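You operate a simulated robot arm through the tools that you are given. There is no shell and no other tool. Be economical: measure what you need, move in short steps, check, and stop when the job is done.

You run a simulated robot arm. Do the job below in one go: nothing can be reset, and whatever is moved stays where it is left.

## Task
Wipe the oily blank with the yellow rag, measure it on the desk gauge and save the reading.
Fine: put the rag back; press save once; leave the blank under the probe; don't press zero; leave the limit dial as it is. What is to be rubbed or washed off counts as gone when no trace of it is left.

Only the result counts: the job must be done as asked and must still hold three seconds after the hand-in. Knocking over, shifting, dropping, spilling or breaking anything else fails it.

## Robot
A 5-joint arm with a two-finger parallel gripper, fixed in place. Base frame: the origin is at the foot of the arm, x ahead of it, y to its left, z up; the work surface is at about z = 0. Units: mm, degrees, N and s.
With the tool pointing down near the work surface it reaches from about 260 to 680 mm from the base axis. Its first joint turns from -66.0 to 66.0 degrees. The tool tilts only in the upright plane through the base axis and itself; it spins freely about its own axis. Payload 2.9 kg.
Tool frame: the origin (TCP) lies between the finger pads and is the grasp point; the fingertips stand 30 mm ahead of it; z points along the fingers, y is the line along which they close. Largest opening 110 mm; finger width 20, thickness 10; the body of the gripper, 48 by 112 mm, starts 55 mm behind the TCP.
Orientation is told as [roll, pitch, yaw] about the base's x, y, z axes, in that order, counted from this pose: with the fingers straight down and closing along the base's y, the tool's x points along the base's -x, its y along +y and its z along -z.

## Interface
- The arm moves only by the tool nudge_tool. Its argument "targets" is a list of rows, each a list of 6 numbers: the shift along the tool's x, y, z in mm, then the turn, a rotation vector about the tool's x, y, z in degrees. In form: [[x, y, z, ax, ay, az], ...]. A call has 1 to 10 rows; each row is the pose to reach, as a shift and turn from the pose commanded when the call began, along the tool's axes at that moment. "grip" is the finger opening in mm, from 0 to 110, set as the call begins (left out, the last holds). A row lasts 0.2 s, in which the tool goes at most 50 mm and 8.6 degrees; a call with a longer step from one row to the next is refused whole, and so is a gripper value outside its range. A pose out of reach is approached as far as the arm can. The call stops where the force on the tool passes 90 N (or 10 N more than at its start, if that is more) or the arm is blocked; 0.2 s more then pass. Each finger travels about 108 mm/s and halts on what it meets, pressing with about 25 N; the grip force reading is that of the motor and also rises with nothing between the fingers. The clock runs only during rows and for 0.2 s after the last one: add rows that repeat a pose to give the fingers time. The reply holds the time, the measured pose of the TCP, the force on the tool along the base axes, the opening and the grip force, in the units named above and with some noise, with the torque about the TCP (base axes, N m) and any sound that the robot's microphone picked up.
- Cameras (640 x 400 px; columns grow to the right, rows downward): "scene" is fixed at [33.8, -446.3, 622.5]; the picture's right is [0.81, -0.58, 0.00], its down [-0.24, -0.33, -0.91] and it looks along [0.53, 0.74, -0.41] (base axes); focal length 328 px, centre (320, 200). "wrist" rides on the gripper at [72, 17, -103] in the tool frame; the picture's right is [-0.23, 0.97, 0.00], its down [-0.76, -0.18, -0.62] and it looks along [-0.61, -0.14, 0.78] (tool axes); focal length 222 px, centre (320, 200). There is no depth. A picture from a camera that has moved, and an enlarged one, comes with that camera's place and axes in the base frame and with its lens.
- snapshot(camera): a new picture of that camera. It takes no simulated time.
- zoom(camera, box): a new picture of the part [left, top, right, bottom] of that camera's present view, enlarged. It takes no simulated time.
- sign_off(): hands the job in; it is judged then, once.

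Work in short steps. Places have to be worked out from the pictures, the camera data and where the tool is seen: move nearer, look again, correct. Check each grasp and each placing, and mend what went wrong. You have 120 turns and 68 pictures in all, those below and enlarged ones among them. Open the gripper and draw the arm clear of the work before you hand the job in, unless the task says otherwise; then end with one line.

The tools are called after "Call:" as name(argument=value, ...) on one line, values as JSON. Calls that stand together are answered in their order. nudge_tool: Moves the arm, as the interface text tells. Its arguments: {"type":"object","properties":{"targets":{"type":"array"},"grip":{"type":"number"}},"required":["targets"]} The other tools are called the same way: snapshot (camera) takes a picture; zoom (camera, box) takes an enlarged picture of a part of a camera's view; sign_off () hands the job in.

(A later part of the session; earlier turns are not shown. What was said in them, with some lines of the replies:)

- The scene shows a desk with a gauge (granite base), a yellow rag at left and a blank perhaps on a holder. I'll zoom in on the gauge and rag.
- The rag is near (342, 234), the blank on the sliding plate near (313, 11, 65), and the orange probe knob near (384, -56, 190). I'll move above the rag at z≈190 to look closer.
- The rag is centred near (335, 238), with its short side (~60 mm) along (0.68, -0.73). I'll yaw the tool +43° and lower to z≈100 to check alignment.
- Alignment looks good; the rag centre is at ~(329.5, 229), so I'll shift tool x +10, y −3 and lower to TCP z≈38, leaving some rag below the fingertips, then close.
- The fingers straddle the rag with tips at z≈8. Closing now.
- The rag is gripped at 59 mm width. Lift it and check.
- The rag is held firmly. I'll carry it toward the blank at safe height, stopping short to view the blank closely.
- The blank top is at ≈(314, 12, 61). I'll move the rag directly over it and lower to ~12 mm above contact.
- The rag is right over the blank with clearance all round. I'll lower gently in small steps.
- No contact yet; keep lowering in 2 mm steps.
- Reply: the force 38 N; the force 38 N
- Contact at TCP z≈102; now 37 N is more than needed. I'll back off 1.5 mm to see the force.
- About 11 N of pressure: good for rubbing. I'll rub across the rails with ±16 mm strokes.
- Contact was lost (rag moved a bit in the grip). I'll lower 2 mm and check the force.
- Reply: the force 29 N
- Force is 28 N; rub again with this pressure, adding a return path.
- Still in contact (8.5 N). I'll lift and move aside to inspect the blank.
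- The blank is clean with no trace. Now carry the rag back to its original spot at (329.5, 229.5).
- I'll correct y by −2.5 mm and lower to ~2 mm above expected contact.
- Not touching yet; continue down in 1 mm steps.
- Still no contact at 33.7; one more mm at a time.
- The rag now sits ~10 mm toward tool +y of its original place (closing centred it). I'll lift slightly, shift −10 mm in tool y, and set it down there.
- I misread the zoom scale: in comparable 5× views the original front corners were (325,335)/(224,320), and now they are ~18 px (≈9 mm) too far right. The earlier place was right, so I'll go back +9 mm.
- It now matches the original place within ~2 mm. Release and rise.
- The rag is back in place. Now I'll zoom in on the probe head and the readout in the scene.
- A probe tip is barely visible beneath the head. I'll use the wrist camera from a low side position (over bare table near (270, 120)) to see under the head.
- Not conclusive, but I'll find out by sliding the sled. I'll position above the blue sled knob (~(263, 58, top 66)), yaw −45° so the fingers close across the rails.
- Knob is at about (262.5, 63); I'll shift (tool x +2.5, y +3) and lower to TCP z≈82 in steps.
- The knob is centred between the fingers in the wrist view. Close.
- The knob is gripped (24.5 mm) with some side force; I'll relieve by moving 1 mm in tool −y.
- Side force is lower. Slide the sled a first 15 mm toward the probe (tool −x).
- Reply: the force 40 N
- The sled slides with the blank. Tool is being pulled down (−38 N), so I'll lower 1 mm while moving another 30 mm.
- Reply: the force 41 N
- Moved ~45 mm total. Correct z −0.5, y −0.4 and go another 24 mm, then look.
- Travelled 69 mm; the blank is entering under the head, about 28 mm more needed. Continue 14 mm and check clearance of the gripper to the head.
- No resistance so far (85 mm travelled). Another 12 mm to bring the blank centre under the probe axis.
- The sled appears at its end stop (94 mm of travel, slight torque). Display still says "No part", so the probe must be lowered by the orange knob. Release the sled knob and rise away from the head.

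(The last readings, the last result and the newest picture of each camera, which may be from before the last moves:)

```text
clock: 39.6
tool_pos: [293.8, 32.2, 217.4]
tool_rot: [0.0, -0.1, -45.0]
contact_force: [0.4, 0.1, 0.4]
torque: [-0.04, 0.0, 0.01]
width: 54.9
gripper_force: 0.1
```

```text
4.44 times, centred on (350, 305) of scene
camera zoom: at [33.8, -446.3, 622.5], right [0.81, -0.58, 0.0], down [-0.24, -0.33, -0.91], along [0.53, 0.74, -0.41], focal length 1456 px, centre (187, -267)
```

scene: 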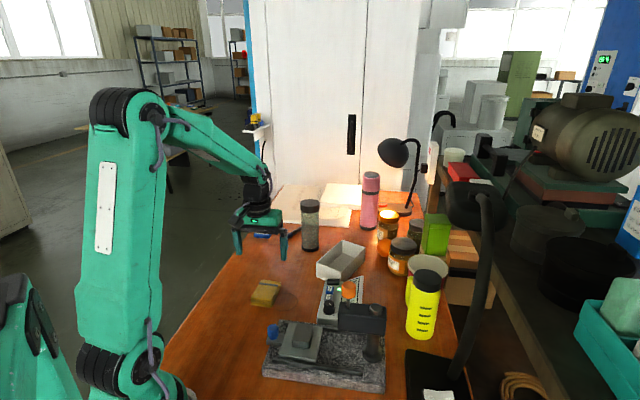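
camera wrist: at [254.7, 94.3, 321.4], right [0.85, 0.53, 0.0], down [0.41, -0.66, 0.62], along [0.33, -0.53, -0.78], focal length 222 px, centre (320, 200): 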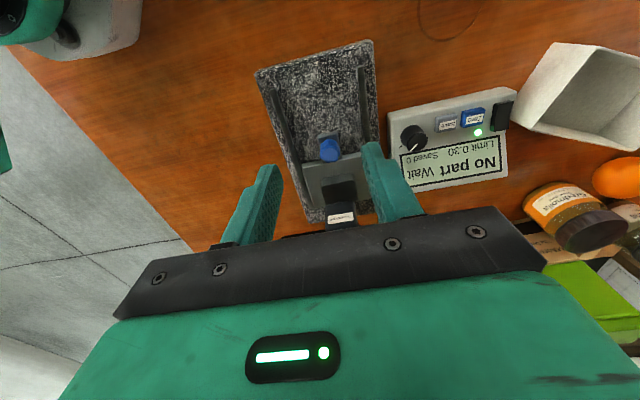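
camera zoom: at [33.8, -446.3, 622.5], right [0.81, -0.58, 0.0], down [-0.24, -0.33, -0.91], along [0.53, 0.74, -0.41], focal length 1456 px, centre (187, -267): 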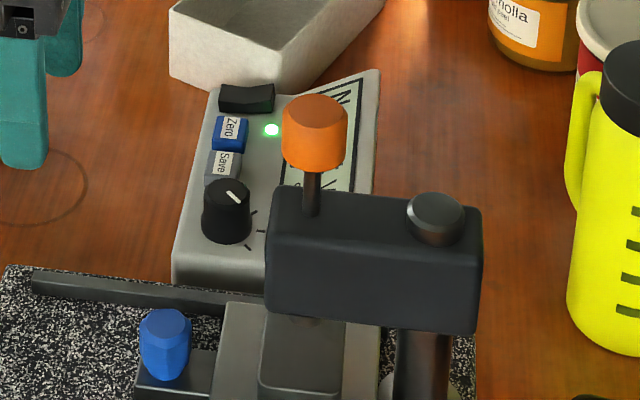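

Orange knob top is at ≈(384, −55, 201). I'll close the gripper and move above it with the tips at z≈220.

Call:
nudge_tool(targets=[[0, 0, -35, 0, 0, 0], [-30, 0.5, -40, 0, 0, 0], [-60, 1, -40, 0, 0, 0], [-95, 1.4, -38, 0, 0, 0], [-126, 1.4, -33, 0, 0, 0]], grip=0)

Call:
snapshot(camera="wrist")

Call:
zoom(camera="scene", box=[300, 230, 400, 320])

```text
clock: 40.8
tool_pos: [384.9, -57.7, 249.7]
tool_rot: [0.0, 0.0, -44.9]
contact_force: [-0.2, 0.6, -1.1]
torque: [-0.01, 0.03, 0.0]
width: 0.0
gripper_force: 25.0
```

```text
28 pictures are left
camera wrist: at [345.0, 5.5, 352.8], right [0.85, 0.53, 0.0], down [0.41, -0.66, 0.62], along [0.33, -0.53, -0.78], focal length 222 px, centre (320, 200)
```

wrist: 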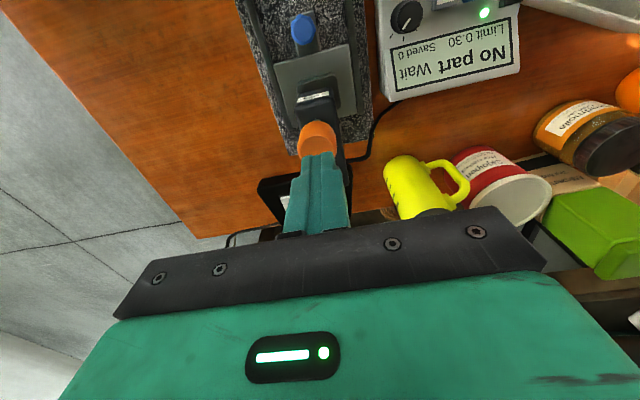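

```text
4.44 times, centred on (350, 275) of scene
camera zoom: at [33.8, -446.3, 622.5], right [0.81, -0.58, 0.0], down [-0.24, -0.33, -0.91], along [0.53, 0.74, -0.41], focal length 1456 px, centre (187, -133)
```

zoom: 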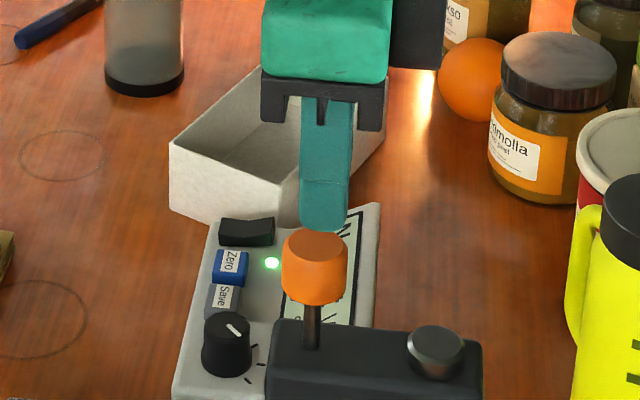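

Finger tips are over the orange knob. Lower to just above it.

Call:
nudge_tool(targets=[[1, 0, 8, 0, 0, 0], [1, 0, 14, 0, 0, 0], [1, 0, 17, 0, 0, 0]])

Call:
nudge_tool(targets=[[0, 0, 2, 0, 0, 0]])

Call:
nudge_tool(targets=[[0, 0, 2, 0, 0, 0]])

```text
clock: 41.6
tool_pos: [383.5, -56.6, 233.7]
tool_rot: [0.0, 0.0, -45.0]
contact_force: [-0.1, 0.1, 1.1]
torque: [-0.01, -0.02, 0.02]
width: 0.0
gripper_force: 25.3
```

```text
clock: 42.0
tool_pos: [383.8, -56.6, 230.7]
tool_rot: [0.0, 0.0, -45.1]
contact_force: [-0.3, 0.4, 0.7]
torque: [0.02, 0.01, 0.0]
width: 0.2
gripper_force: 24.8
```

```text
clock: 42.4
tool_pos: [383.0, -55.2, 228.4]
tool_rot: [-0.1, 0.0, -44.9]
contact_force: [0.1, -0.8, -0.1]
torque: [0.01, 0.03, 0.01]
width: 0.0
gripper_force: 25.0
```

No contact at tip z≈198.5. Continue with 2 mm steps.

Call:
nudge_tool(targets=[[0, 0, 2, 0, 0, 0]])

Call:
nudge_tool(targets=[[0, 0, 2, 0, 0, 0]])

Call:
nudge_tool(targets=[[0, 0, 2, 0, 0, 0]])

Call:
zoom(camera="scene", box=[300, 260, 400, 350])

```text
clock: 42.8
tool_pos: [382.5, -55.6, 226.3]
tool_rot: [0.1, 0.0, -45.1]
contact_force: [0.0, 0.7, 0.1]
torque: [-0.02, -0.01, -0.02]
width: 0.0
gripper_force: 25.1
```

```text
clock: 43.2
tool_pos: [383.0, -55.3, 224.4]
tool_rot: [-0.1, 0.0, -45.0]
contact_force: [-0.1, 0.4, -0.3]
torque: [0.01, -0.02, -0.02]
width: 0.0
gripper_force: 25.3
```

```text
clock: 43.6
tool_pos: [383.6, -55.9, 223.5]
tool_rot: [0.0, 0.0, -45.0]
contact_force: [0.0, -0.3, -0.3]
torque: [0.0, 0.0, -0.02]
width: 0.0
gripper_force: 24.8
```

```text
4.44 times, centred on (350, 305) of scene
camera zoom: at [33.8, -446.3, 622.5], right [0.81, -0.58, 0.0], down [-0.24, -0.33, -0.91], along [0.53, 0.74, -0.41], focal length 1456 px, centre (187, -267)
```

zoom: 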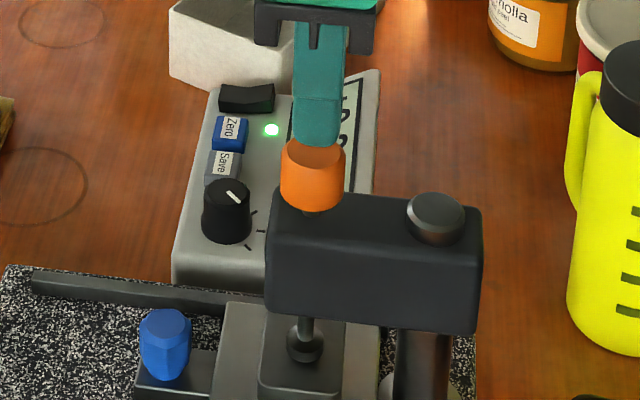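

The probe plunger has dropped onto the blank (tip visible touching it). Raise the tool and look at the display.

Call:
nudge_tool(targets=[[0, 0, -15, 0, 0, 0], [0, 0, -45, 0, 0, 0], [20, 0, -60, 0, 0, 0], [40, 0, -60, 0, 0, 0]])

Call:
snapshot(camera="wrist")

Call:
zoom(camera="scene", box=[300, 260, 400, 350])

```text
clock: 44.6
tool_pos: [355.4, -28.8, 284.1]
tool_rot: [0.0, 0.0, -45.1]
contact_force: [0.1, 0.6, 1.2]
torque: [0.02, 0.0, 0.03]
width: 0.0
gripper_force: 24.9
```

```text
25 pictures are left
camera wrist: at [315.5, 34.7, 387.1], right [0.85, 0.53, 0.0], down [0.41, -0.66, 0.62], along [0.33, -0.53, -0.78], focal length 222 px, centre (320, 200)
```

wrist: 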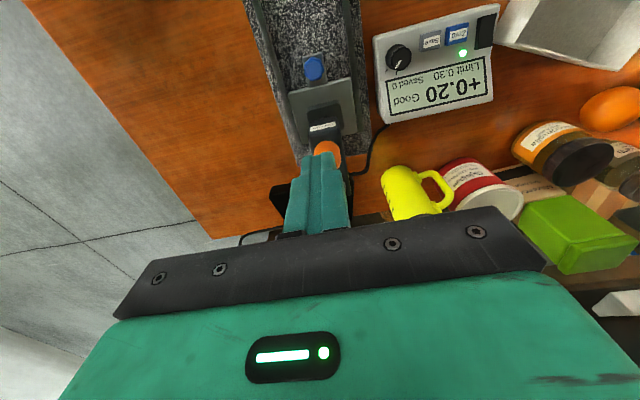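

```text
4.44 times, centred on (350, 305) of scene
camera zoom: at [33.8, -446.3, 622.5], right [0.81, -0.58, 0.0], down [-0.24, -0.33, -0.91], along [0.53, 0.74, -0.41], focal length 1456 px, centre (187, -267)
```

zoom: 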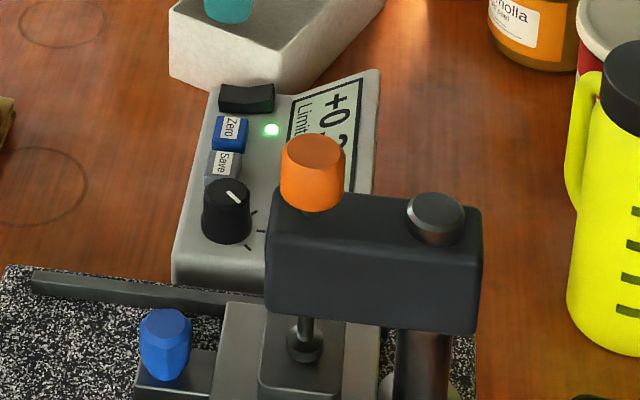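

Display: +0.20 Good, Saved 0. Save is at ≈(444, 92, 45). I'll move over it with closed fingers, tips at z≈85.

Call:
nudge_tool(targets=[[5, 30, 0, 0, 0, 0], [10, 65, 0, 0, 0, 0], [16, 105, 10, 0, 0, 0], [20, 130, 45, 0, 0, 0], [23, 148, 85, 0, 0, 0], [23, 148, 130, 0, 0, 0], [23, 148, 169, 0, 0, 0]])

Call:
snapshot(camera="wrist")

Call:
zoom(camera="scene", box=[290, 240, 390, 330])

```text
clock: 46.2
tool_pos: [444.0, 92.6, 113.3]
tool_rot: [0.0, 0.0, -45.1]
contact_force: [0.0, 0.0, -0.8]
torque: [-0.04, 0.0, 0.03]
width: 0.0
gripper_force: 24.6
```

```text
23 pictures are left
camera wrist: at [404.5, 155.4, 216.4], right [0.85, 0.53, 0.0], down [0.41, -0.66, 0.62], along [0.33, -0.53, -0.78], focal length 222 px, centre (320, 200)
```

wrist: 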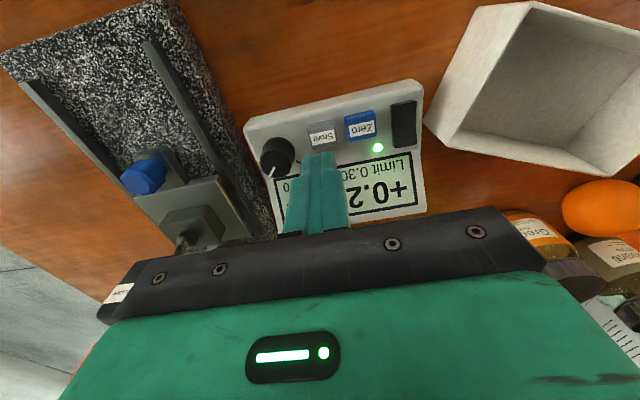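

```text
4.44 times, centred on (340, 285) of scene
camera zoom: at [33.8, -446.3, 622.5], right [0.81, -0.58, 0.0], down [-0.24, -0.33, -0.91], along [0.53, 0.74, -0.41], focal length 1456 px, centre (231, -178)
```

zoom: 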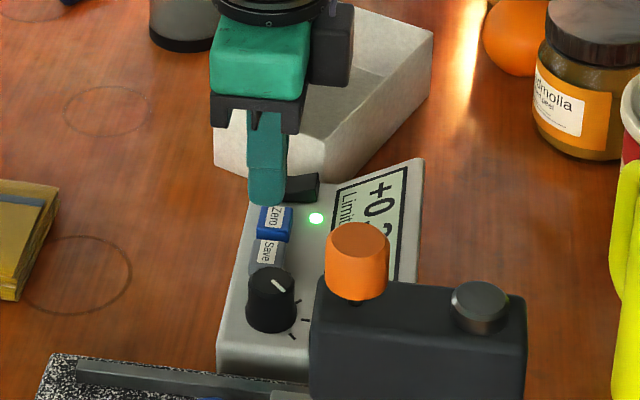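

Save refines to ≈(445.5, 94, 37). Shift 2 mm in tool y and lower to tips z≈45.

Call:
nudge_tool(targets=[[0, 2, 12, 0, 0, 0], [0, 2, 24, 0, 0, 0], [0, 2, 32, 0, 0, 0], [0, 2, 37, 0, 0, 0]])

Call:
zoom(camera="wrist", box=[230, 60, 450, 230])

Call:
zoom(camera="scene", box=[310, 260, 380, 320])

```text
clock: 47.2
tool_pos: [446.0, 94.8, 75.6]
tool_rot: [0.0, 0.0, -45.0]
contact_force: [-0.1, -0.4, 0.0]
torque: [0.01, -0.02, 0.05]
width: 0.1
gripper_force: 25.2
```

```text
2.35 times, centred on (340, 145) of wrist
camera zoom: at [405.0, 157.4, 179.7], right [0.85, 0.53, 0.0], down [0.41, -0.66, 0.62], along [0.33, -0.53, -0.78], focal length 523 px, centre (273, 329)
```

zoom: 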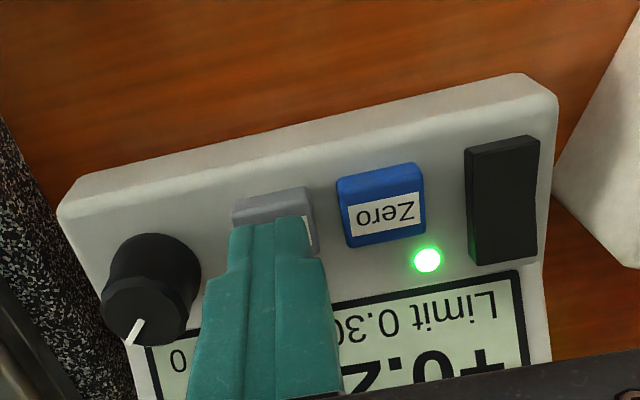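

```text
6.67 times, centred on (345, 290) of scene
camera zoom: at [33.8, -446.3, 622.5], right [0.81, -0.58, 0.0], down [-0.24, -0.33, -0.91], along [0.53, 0.74, -0.41], focal length 2183 px, centre (153, -400)
```

zoom: 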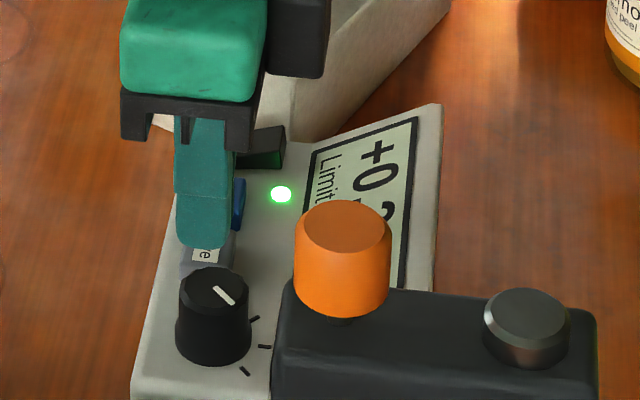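

Tips are centred on Save, well clear of Zero and the dial. Press down in small steps.

Call:
nudge_tool(targets=[[0, 0, 2, 0, 0, 0]])

Call:
nudge_tool(targets=[[0, 0, 2, 0, 0, 0]])

Call:
nudge_tool(targets=[[0, 0, 1.5, 0, 0, 0]])

```text
clock: 47.6
tool_pos: [444.4, 93.6, 74.3]
tool_rot: [0.0, 0.0, -45.0]
contact_force: [-0.3, 0.3, -0.4]
torque: [-0.01, -0.01, -0.02]
width: 0.1
gripper_force: 24.7
```

```text
clock: 48.0
tool_pos: [444.5, 93.5, 72.7]
tool_rot: [0.0, 0.1, -45.0]
contact_force: [0.0, -0.3, -0.3]
torque: [-0.01, 0.02, 0.01]
width: 0.1
gripper_force: 24.9
```

```text
clock: 48.4
tool_pos: [444.2, 94.2, 72.1]
tool_rot: [0.0, 0.0, -45.0]
contact_force: [1.1, 0.2, -0.1]
torque: [0.02, -0.01, -0.01]
width: 0.2
gripper_force: 24.8
```

No contact yet; go on carefully.

Call:
nudge_tool(targets=[[0, 0, 1.5, 0, 0, 0]])

Call:
nudge_tool(targets=[[0, 0, 1.5, 0, 0, 0]])

Call:
nudge_tool(targets=[[0, 0, 1, 0, 0, 0]])

```text
clock: 48.8
tool_pos: [446.3, 95.2, 69.9]
tool_rot: [0.0, 0.0, -45.0]
contact_force: [-0.1, -0.7, 1.3]
torque: [-0.02, 0.01, -0.02]
width: 0.2
gripper_force: 24.7
```

```text
clock: 49.2
tool_pos: [444.5, 95.1, 68.3]
tool_rot: [0.0, 0.0, -45.0]
contact_force: [-0.9, -0.7, 1.9]
torque: [-0.05, 0.03, 0.02]
width: 0.1
gripper_force: 25.7
heard: click
```

```text
clock: 49.6
tool_pos: [444.7, 94.7, 67.1]
tool_rot: [-0.1, 0.0, -45.0]
contact_force: [-3.1, -0.1, 2.7]
torque: [0.01, 0.09, -0.02]
width: 0.0
gripper_force: 25.1
```

A click was heard: pressed. Lift straight up and check the display.

Call:
nudge_tool(targets=[[0, 0, -15, 0, 0, 0], [0, 0, -45, 0, 0, 0], [0, 0, -90, 0, 0, 0], [10, -10, -135, 0, 0, 0], [35, -40, -165, 0, 0, 0]], grip=0)

Call:
snapshot(camera="wrist")

Call:
snapshot(camera="scene")

```text
clock: 50.8
tool_pos: [390.6, 91.2, 231.4]
tool_rot: [-0.1, -0.1, -45.1]
contact_force: [-0.2, -0.3, 0.0]
torque: [-0.01, -0.02, 0.01]
width: 0.0
gripper_force: 24.9
```

```text
19 pictures are left
camera wrist: at [352.2, 155.2, 335.7], right [0.85, 0.53, 0.0], down [0.41, -0.66, 0.62], along [0.33, -0.53, -0.78], focal length 222 px, centre (320, 200)
```

wrist: 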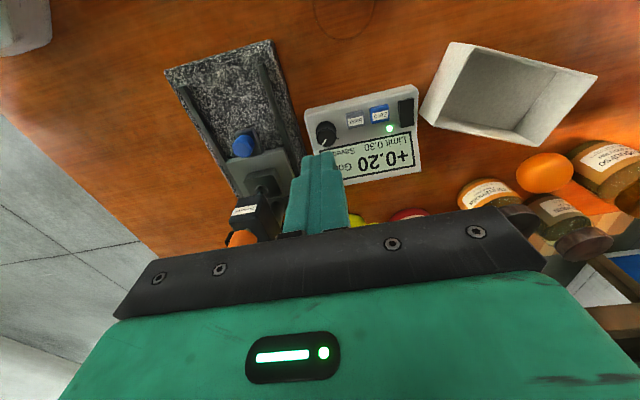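

```text
18 pictures are left
```

scene: 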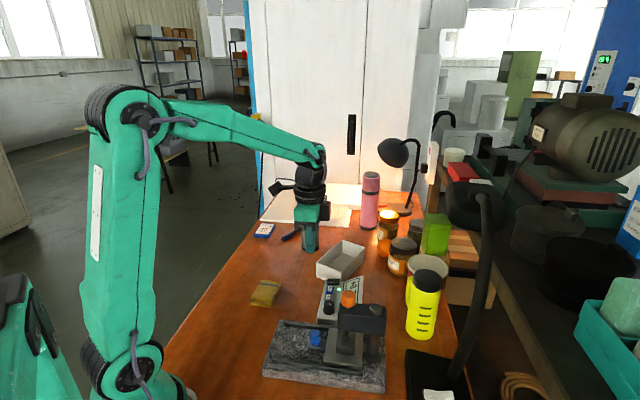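

The "Saved" count is hidden by the fingers; I'll raise, move left, open the gripper and look again.

Call:
nudge_tool(targets=[[20, 0, -30, 0, 0, 0], [40, 0, -60, 0, 0, 0], [60, 0, -90, 0, 0, 0]], grip=110)

Call:
zoom(camera="wrist", box=[200, 40, 440, 200])

```text
clock: 51.6
tool_pos: [349.0, 132.9, 322.9]
tool_rot: [0.0, 0.1, -45.0]
contact_force: [-0.1, 0.3, -0.4]
torque: [-0.01, -0.07, -0.02]
width: 110.1
gripper_force: 0.2
```

```text
2.50 times, centred on (320, 120) of wrist
camera zoom: at [309.2, 196.6, 426.5], right [0.85, 0.53, 0.0], down [0.41, -0.66, 0.62], along [0.33, -0.53, -0.78], focal length 555 px, centre (320, 400)
```

zoom: 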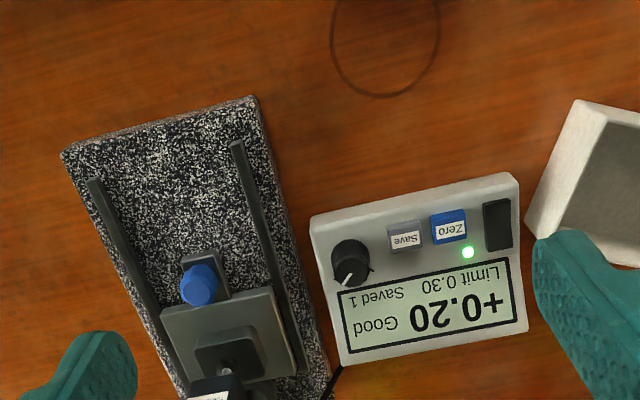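

The display shows +0.20 Good, Saved 1, Limit 0.30 unchanged. The rag is back, the blank is under the probe and the arm is clear with the gripper open, so I'll hand in.

Call:
sign_off()

```text
The job is handed in.
```

The blank is wiped clean and measured on the desk gauge at +0.20 ("Good"), with the reading saved once. The blank is still under the probe, the rag is back within about 2 mm of where it lay, and zero and the limit dial were not touched.
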